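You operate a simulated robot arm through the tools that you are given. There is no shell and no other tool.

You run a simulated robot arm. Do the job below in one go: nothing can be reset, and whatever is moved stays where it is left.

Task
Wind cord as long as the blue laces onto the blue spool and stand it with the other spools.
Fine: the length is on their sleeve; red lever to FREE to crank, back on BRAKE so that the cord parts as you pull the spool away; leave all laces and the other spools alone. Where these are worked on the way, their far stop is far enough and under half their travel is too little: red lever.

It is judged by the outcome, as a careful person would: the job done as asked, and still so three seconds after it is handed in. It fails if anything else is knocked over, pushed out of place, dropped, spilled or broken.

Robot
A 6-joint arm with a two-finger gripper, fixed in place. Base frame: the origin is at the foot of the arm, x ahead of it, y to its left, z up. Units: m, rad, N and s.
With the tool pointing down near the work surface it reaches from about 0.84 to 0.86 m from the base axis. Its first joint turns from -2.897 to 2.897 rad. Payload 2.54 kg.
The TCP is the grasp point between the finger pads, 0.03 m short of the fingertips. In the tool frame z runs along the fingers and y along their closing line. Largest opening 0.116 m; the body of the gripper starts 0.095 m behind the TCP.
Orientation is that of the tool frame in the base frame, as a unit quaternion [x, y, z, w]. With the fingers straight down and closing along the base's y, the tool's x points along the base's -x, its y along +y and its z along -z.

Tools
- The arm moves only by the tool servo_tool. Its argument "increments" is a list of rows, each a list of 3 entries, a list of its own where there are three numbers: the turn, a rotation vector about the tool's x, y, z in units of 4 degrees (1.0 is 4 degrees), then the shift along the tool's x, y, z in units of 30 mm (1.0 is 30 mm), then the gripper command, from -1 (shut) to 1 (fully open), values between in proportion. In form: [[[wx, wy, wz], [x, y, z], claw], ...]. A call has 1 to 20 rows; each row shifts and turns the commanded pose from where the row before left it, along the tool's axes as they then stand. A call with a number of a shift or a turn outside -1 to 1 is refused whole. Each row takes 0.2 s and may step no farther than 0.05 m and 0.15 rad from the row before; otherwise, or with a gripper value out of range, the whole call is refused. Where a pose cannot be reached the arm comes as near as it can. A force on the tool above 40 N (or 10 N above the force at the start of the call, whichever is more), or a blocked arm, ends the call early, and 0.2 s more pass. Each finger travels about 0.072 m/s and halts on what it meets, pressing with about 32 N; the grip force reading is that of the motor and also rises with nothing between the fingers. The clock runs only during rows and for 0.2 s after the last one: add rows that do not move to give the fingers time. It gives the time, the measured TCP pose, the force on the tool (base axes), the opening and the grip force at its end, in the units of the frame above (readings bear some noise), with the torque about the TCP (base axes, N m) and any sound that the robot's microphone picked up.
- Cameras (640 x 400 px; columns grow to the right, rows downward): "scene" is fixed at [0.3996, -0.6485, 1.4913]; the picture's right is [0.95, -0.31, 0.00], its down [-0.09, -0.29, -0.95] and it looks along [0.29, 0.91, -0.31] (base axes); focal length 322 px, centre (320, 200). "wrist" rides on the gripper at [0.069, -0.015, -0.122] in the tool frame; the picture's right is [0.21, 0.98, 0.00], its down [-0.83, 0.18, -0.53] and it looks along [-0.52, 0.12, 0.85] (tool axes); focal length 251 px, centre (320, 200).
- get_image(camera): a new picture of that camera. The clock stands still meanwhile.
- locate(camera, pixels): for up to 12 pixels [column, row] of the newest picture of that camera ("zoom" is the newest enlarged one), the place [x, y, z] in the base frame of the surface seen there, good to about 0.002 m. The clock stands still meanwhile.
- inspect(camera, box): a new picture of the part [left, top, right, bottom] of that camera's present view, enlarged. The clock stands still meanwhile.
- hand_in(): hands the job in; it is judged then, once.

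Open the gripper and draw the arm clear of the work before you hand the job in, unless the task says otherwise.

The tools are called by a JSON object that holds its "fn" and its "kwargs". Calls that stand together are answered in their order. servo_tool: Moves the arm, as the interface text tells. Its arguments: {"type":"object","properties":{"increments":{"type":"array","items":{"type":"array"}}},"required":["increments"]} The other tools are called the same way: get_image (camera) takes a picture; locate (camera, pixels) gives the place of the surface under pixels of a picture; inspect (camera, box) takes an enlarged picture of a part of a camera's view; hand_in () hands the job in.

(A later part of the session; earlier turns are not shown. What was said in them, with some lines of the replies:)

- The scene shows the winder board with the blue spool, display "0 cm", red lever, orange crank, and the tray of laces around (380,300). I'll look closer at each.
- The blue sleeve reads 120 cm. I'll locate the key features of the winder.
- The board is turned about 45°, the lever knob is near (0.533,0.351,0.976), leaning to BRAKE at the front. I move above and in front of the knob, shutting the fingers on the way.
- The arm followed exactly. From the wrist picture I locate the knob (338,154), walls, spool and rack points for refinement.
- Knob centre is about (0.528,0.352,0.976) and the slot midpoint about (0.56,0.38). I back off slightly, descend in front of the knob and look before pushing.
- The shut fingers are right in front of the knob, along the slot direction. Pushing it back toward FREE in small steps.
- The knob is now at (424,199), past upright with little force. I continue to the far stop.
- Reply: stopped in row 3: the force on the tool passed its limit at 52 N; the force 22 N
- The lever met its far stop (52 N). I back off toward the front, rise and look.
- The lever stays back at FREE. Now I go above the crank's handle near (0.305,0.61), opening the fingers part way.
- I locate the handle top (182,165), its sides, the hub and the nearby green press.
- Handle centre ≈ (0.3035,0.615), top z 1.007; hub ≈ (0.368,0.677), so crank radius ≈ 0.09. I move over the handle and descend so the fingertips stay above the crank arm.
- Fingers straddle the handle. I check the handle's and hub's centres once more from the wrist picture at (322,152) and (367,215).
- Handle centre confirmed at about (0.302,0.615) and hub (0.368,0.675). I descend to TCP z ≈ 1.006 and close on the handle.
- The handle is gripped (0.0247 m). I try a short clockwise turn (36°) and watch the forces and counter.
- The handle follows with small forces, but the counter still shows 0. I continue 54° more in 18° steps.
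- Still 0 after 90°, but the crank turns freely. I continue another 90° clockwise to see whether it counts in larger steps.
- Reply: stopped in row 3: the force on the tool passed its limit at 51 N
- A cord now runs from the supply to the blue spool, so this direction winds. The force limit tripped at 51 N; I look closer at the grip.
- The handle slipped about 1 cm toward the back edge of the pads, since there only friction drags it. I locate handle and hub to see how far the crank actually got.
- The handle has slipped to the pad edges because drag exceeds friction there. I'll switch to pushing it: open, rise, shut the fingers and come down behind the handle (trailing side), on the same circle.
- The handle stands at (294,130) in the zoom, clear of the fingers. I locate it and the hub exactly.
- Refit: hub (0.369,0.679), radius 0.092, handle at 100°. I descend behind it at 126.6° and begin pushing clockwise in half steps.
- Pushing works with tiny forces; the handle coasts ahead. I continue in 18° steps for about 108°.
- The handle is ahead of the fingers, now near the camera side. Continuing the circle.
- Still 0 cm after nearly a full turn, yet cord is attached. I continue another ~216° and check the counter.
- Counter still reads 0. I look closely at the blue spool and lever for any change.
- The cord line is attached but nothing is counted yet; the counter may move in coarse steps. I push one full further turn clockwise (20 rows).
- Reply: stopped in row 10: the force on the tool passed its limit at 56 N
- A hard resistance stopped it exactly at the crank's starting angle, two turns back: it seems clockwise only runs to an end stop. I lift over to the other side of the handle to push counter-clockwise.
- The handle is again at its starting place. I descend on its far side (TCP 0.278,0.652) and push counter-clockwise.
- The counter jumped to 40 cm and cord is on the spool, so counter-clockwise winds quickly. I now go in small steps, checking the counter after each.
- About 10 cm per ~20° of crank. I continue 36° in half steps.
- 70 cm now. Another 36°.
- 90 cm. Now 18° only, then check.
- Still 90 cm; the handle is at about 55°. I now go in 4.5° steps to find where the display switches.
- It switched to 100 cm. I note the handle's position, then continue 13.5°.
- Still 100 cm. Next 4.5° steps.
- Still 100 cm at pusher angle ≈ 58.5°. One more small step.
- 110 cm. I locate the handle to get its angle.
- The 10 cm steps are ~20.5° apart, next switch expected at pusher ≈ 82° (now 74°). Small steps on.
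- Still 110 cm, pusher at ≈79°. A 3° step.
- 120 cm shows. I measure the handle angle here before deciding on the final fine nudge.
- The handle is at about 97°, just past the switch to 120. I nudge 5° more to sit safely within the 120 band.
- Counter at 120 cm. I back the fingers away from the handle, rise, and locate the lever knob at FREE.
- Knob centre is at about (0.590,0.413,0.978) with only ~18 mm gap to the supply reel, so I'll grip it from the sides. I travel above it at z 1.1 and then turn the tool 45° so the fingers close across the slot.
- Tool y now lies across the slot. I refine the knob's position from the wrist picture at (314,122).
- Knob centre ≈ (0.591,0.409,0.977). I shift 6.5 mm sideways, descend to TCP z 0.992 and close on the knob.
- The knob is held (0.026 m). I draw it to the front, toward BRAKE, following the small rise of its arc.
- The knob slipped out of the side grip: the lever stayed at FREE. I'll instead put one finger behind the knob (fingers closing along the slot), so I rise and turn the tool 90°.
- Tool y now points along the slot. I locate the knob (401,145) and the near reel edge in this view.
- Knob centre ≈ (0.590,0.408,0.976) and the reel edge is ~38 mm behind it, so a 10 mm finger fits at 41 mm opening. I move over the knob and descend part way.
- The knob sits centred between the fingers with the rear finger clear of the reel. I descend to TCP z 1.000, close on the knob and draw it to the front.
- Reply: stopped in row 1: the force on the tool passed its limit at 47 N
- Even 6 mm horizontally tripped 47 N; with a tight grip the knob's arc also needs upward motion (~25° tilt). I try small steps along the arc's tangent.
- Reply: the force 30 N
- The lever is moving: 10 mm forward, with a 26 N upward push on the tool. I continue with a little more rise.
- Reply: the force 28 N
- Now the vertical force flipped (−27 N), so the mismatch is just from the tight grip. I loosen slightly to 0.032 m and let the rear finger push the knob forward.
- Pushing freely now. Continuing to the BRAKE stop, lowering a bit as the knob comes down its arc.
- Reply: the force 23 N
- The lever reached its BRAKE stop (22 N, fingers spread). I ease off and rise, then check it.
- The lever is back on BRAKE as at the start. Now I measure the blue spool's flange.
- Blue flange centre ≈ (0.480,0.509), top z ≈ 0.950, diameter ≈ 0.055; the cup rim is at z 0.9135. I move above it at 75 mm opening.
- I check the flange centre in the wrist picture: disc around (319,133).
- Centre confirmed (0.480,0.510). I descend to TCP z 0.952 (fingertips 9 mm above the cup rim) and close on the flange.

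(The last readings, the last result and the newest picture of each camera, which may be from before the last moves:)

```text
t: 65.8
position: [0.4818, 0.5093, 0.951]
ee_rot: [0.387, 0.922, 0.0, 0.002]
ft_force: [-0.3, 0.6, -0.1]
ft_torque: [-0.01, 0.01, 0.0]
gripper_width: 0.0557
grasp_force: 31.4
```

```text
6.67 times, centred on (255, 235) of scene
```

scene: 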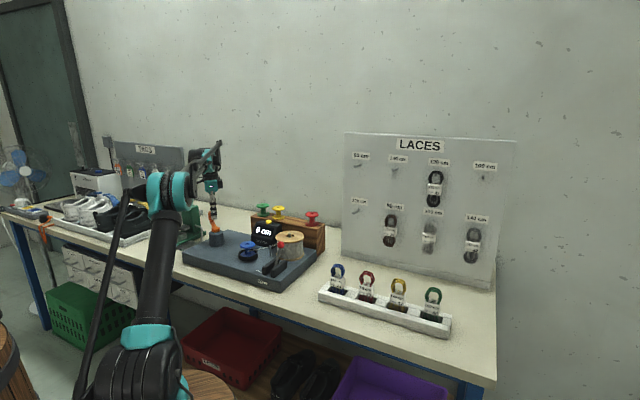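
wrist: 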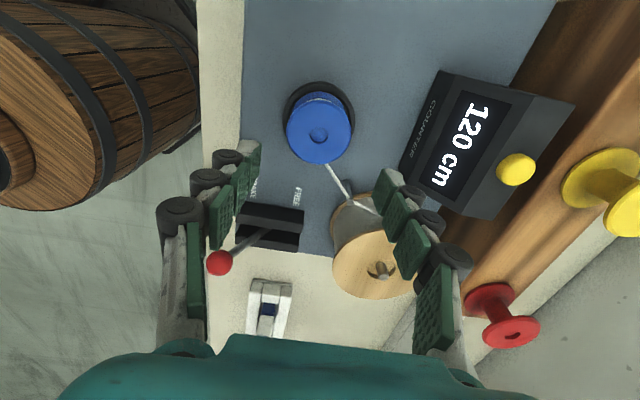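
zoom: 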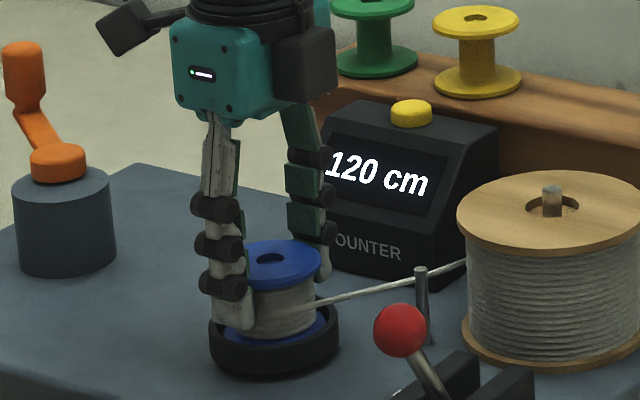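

The flange is gripped (0.0557 m). I lift gently, watching the cord.

{"fn": "servo_tool", "kwargs": {"increments": [[[0, 0, 0], [0, 0, -0.2], -1], [[0, 0, 0], [0, 0, -0.3], -1], [[0, 0, 0], [0, 0, -0.4], -1], [[0, 0, 0], [0, 0, -0.5], -1], [[0, 0, 0], [0, 0, -0.5], -1]]}}

{"fn": "inspect", "kwargs": {"camera": "scene", "box": [215, 205, 295, 265]}}

```text
t: 67.0
position: [0.4817, 0.5092, 1.0104]
ee_rot: [0.385, 0.923, -0.001, 0.003]
ft_force: [0.7, 1.0, -0.4]
ft_torque: [-0.03, 0.01, 0.01]
gripper_width: 0.0555
grasp_force: 32.2
```

```text
6.67 times, centred on (255, 235) of scene
```

zoom: 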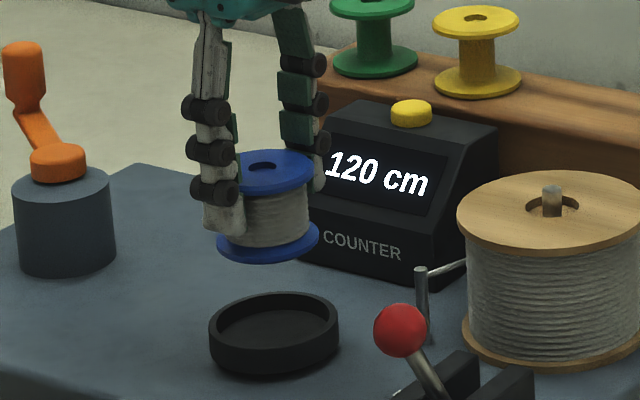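

The cord has parted and the spool hangs in the gripper. Before moving I measure the rack and its spools precisely.

{"fn": "inspect", "kwargs": {"camera": "scene", "box": [250, 195, 330, 245]}}

{"fn": "locate", "kwargs": {"camera": "zoom", "pixels": [[130, 70], [182, 68], [158, 82], [398, 120], [448, 128], [500, 122], [450, 145], [104, 85], [210, 85], [300, 105], [300, 140], [330, 125]]}}

```text
8.00 times, centred on (290, 220) of scene
```

zoom: 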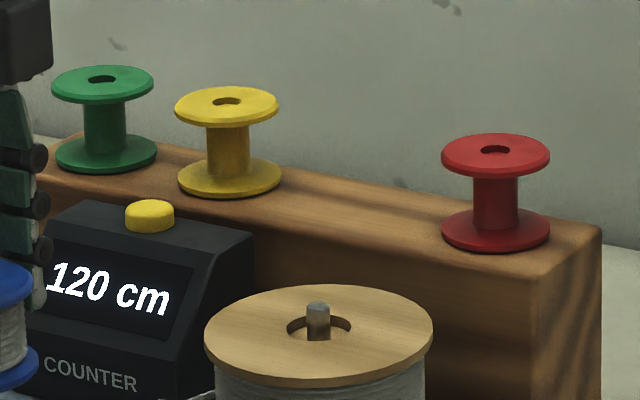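

```text
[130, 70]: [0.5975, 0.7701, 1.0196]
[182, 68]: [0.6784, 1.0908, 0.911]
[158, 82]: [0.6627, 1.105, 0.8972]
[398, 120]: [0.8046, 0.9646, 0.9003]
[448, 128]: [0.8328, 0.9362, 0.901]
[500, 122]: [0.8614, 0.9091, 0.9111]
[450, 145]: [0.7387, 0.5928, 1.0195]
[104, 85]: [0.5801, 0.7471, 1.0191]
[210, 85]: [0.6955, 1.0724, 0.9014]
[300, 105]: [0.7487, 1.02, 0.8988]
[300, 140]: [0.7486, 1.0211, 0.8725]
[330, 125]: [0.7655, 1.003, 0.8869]
```

Now I have the right zoom coordinates; locating the flange rims and the rack top edges.

{"fn": "locate", "kwargs": {"camera": "zoom", "pixels": [[178, 103], [274, 103], [226, 118], [226, 90], [445, 152], [546, 152], [496, 168], [496, 137], [350, 185], [350, 235], [350, 250], [345, 200]]}}

{"fn": "locate", "kwargs": {"camera": "zoom", "pixels": [[345, 190], [345, 210], [345, 220], [345, 230], [345, 240], [180, 180], [278, 178], [228, 193], [444, 230], [548, 230], [496, 248], [370, 215]]}}

```text
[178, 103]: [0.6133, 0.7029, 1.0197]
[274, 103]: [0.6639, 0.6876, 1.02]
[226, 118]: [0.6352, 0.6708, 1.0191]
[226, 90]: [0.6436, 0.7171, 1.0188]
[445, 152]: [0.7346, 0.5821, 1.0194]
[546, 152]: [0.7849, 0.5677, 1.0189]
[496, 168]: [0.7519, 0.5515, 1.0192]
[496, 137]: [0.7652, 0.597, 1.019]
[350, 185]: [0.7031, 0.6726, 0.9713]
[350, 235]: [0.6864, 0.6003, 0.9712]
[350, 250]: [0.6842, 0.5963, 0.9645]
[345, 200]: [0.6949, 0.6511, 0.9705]
```

```text
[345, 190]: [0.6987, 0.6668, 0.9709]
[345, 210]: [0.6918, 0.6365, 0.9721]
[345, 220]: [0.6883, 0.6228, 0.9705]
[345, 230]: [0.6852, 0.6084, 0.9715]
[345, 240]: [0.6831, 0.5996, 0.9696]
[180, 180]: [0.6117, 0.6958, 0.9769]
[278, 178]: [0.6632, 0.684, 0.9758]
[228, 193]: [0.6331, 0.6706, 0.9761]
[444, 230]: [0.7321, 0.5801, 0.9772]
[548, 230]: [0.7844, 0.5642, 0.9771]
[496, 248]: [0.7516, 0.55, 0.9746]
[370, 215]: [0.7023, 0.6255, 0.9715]
```

Yellow is at (0.639,0.695), red at (0.759,0.5745), so the free place is (0.699,0.635) with rack top z 0.971. I rise to z 1.09 and carry the spool above it.

{"fn": "servo_tool", "kwargs": {"increments": [[[0, 0, 0], [0, 0, -0.9], -1], [[0, 0, 0], [0, 0, -0.9], -1], [[0, 0, 0], [0, 0, -0.9], -1], [[0, 0, 0], [-0.212, 0.81, 0], -1], [[0, 0, 0], [-0.212, 0.81, 0], -1], [[0, 0, 0], [-0.212, 0.81, 0], -1], [[0, 0, 0], [-0.212, 0.81, 0], -1], [[0, 0, 0], [-0.212, 0.81, 0], -1], [[0, 0, 0], [-0.212, 0.81, 0], -1], [[0, 0, 0], [-0.212, 0.81, 0], -1], [[0, 0, 0], [-0.212, 0.81, 0], -1], [[0, 0, 0], [-0.212, 0.81, 0], -1], [[0, 0, 0], [-0.212, 0.81, 0], -1], [[0, 0, 0], [0, 0, 0], -1]]}}

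{"fn": "inspect", "kwargs": {"camera": "scene", "box": [235, 175, 335, 250]}}

{"fn": "get_image", "kwargs": {"camera": "wrist"}}

```text
t: 70.0
position: [0.699, 0.6337, 1.0904]
ee_rot: [0.386, 0.923, -0.001, 0.003]
ft_force: [-0.8, -0.5, -1.4]
ft_torque: [0.02, 0.02, -0.01]
gripper_width: 0.0556
grasp_force: 31.7
```

```text
5.33 times, centred on (285, 212) of scene
```

zoom: 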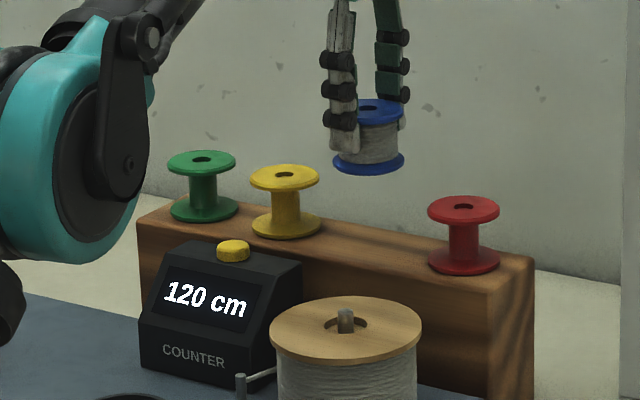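

```text
taken
```

wrist: 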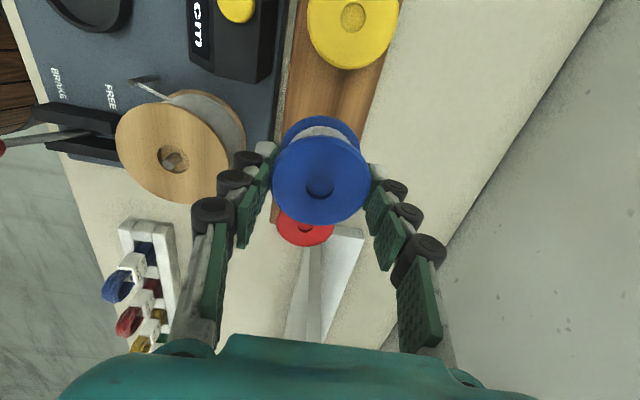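

The spool is above its place. I check that it hangs level by locating its flange rims.

{"fn": "inspect", "kwargs": {"camera": "scene", "box": [280, 180, 320, 210]}}

{"fn": "locate", "kwargs": {"camera": "wrist", "pixels": [[320, 150], [320, 215], [285, 180], [355, 180], [320, 180]]}}

```text
13.33 times, centred on (300, 195) of scene
```

zoom: 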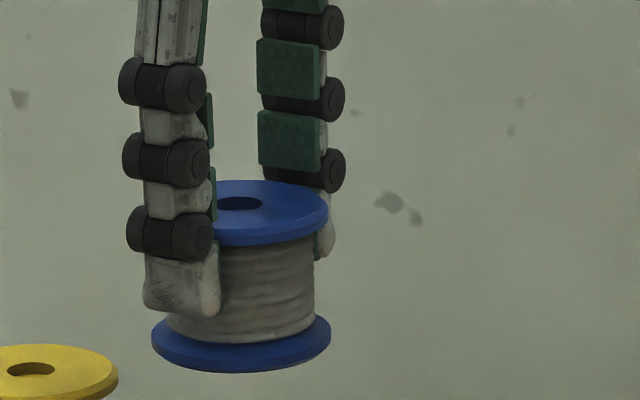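

```text
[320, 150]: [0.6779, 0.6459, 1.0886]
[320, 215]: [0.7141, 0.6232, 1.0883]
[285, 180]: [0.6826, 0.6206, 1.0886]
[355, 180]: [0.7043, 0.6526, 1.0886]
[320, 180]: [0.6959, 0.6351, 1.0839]
```

The flange is level at z 1.0886, so the base is at ≈1.041, needing a 70 mm descent. I go down 66 mm, then creep.

{"fn": "servo_tool", "kwargs": {"increments": [[[0, 0, 0], [0, 0.03, 0.55], -1], [[0, 0, 0], [0, 0, 0.55], -1], [[0, 0, 0], [0, 0, 0.55], -1], [[0, 0, 0], [0, 0, 0.4], -1], [[0, 0, 0], [0, 0, 0.15], -1], [[0, 0, 0], [0, 0, 0], -1]]}}

{"fn": "inspect", "kwargs": {"camera": "scene", "box": [255, 195, 335, 245]}}

```text
t: 71.4
position: [0.6987, 0.6358, 1.0246]
ee_rot: [0.386, 0.923, 0.0, 0.003]
ft_force: [-0.3, 0.1, -0.7]
ft_torque: [0.0, 0.01, -0.01]
gripper_width: 0.0555
grasp_force: 31.8
```

```text
8.00 times, centred on (295, 220) of scene
```

zoom: 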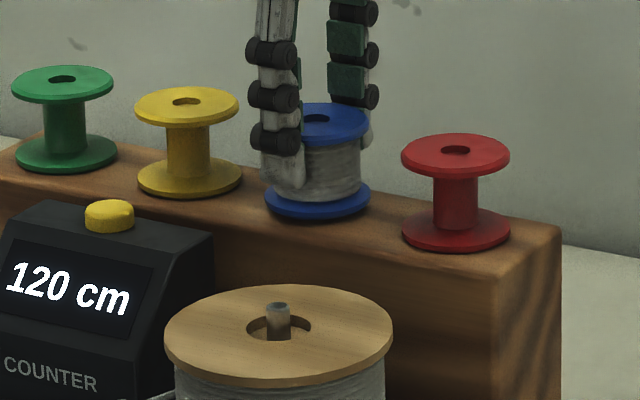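

The spool is just above the rack between yellow and red. I creep down the last millimetres.

{"fn": "servo_tool", "kwargs": {"increments": [[[0, 0, 0], [0, 0, 0.05], -1], [[0, 0, 0], [0, 0, 0.04], -1], [[0, 0, 0], [0, 0, 0.03], -1], [[0, 0, 0], [0, 0, 0], -1]]}}

{"fn": "inspect", "kwargs": {"camera": "scene", "box": [280, 205, 320, 230]}}

```text
t: 72.4
position: [0.6983, 0.6359, 1.0216]
ee_rot: [0.386, 0.922, 0.0, 0.002]
ft_force: [0.1, 0.2, -0.1]
ft_torque: [0.03, 0.01, 0.0]
gripper_width: 0.0558
grasp_force: 32.0
```

```text
16.00 times, centred on (300, 218) of scene
```

zoom: 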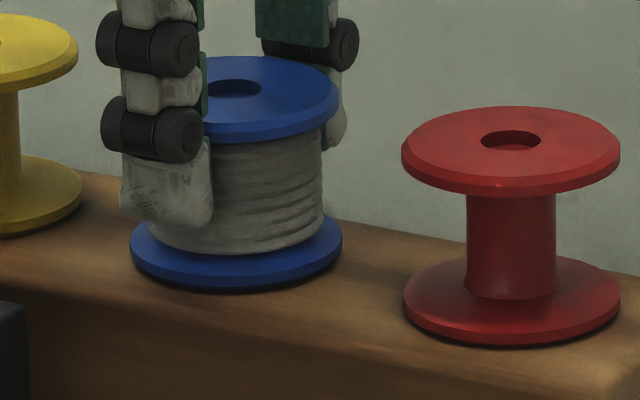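

No contact force yet; nearly down. I creep a little further until the force rises.

{"fn": "servo_tool", "kwargs": {"increments": [[[0, 0, 0], [0, 0, 0.025], -1], [[0, 0, 0], [0, 0, 0.025], -1], [[0, 0, 0], [0, 0, 0], -1]]}}

```text
t: 73.2
position: [0.6991, 0.6351, 1.0208]
ee_rot: [0.386, 0.922, 0.001, 0.002]
ft_force: [2.6, 5.0, 11.9]
ft_torque: [0.09, -0.03, 0.02]
gripper_width: 0.0554
grasp_force: 32.2
```

Contact (12 N up): the spool stands on the rack. I open the fingers gently.

{"fn": "servo_tool", "kwargs": {"increments": [[[0, 0, 0], [0, 0, -0.01], -1], [[0, 0, 0], [0, 0, 0], 0.1], [[0, 0, 0], [0, 0, 0], 0.3], [[0, 0, 0], [0, 0, 0], 0.35], [[0, 0, 0], [0, 0, 0], 0.35]]}}

{"fn": "inspect", "kwargs": {"camera": "scene", "box": [255, 195, 335, 245]}}

```text
t: 74.4
position: [0.6991, 0.635, 1.0199]
ee_rot: [0.386, 0.922, 0.0, 0.003]
ft_force: [-0.1, 0.0, -1.0]
ft_torque: [-0.01, 0.03, -0.02]
gripper_width: 0.0784
grasp_force: 0.0
```

```text
8.00 times, centred on (295, 220) of scene
```

zoom: 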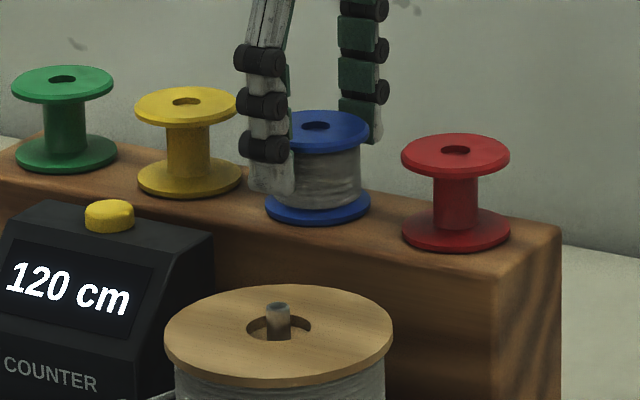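

The spool stands free. I rise straight up and draw the arm back clear.

{"fn": "servo_tool", "kwargs": {"increments": [[[0, 0, 0], [0, 0, -0.4], 0.35], [[0, 0, 0], [0, 0, -0.8], 0.35], [[0, 0, 0], [0, 0, -1], 0.35], [[0, 0, 0], [0, 0, -1], 0.35], [[0, 0, 0], [0, 0, -1], 0.35], [[0, 0, 0], [0, 0, -1], 0.35], [[0, 0, 0], [0, -0.9, -0.5], 0.35], [[0, 0, 0], [0, -1, 0], 0.35], [[0, 0, 0], [0, -1, 0], 0.35], [[0, 0, 0], [0, -1, 0], 0.35], [[0, 0, 0], [0, -1, 0], 0.35], [[0, 0, 0], [0, -1, 0], 0.35], [[0, 0, 0], [0, -1, 0], 0.35], [[0, 0, 0], [0, -1, 0], 0.35]]}}

{"fn": "get_image", "kwargs": {"camera": "scene"}}

{"fn": "inspect", "kwargs": {"camera": "scene", "box": [175, 195, 335, 295]}}

```text
t: 77.4
position: [0.5133, 0.445, 1.1616]
ee_rot: [0.385, 0.923, 0.0, 0.002]
ft_force: [0.4, -0.1, 0.1]
ft_torque: [-0.03, 0.02, -0.03]
gripper_width: 0.0786
grasp_force: 0.2
out of reach, approached as far as the arm can: row 4, 5, 6
```

```text
taken
```

scene: 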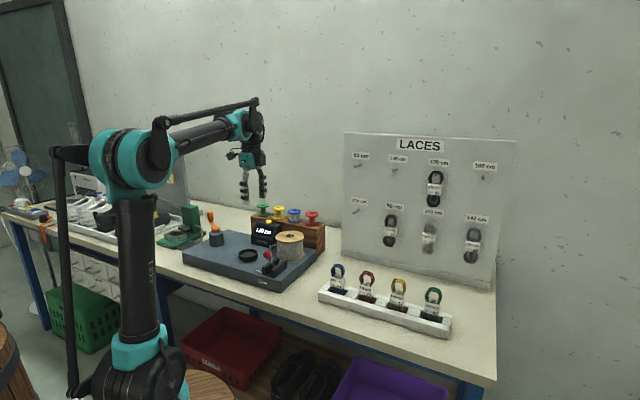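

```text
4.00 times, centred on (255, 245) of scene
```

zoom: 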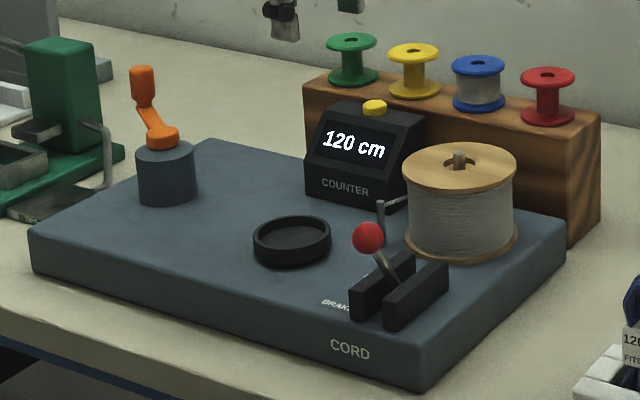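

The blue spool with 120 cm of cord stands in line between yellow and red. The lever is on BRAKE, the counter reads 120 cm, the laces are untouched and the arm is clear. Handing in.

{"fn": "hand_in", "kwargs": {}}

```text
The job is handed in.
```

The blue spool now has 120 cm of cord on it, the length marked on the blue laces' sleeve. It stands on the rack between the yellow and red spools. I've handed the job in, but no verdict has come back yet.

- **Length:** the counter reads 120 cm but only moves in 10 cm steps. I stopped partway into the 120 reading. My best estimate of the true length is 118 to 123 cm.
- **Wrong way first:** I turned the crank clockwise for about two turns before it hit a stop. The counter stayed at 0 cm, and cord only wound on once I went counter-clockwise.
- **Red lever:** it went fully to FREE for cranking. My first grip slipped off when I tried to bring it back, so I pushed it from behind to its BRAKE stop. It is on BRAKE now, and the cord parted cleanly when I lifted the spool.
- **Everything else:** the laces and other spools were left alone, and nothing was knocked over or moved out of place. The gripper is open and the arm is clear of the work.
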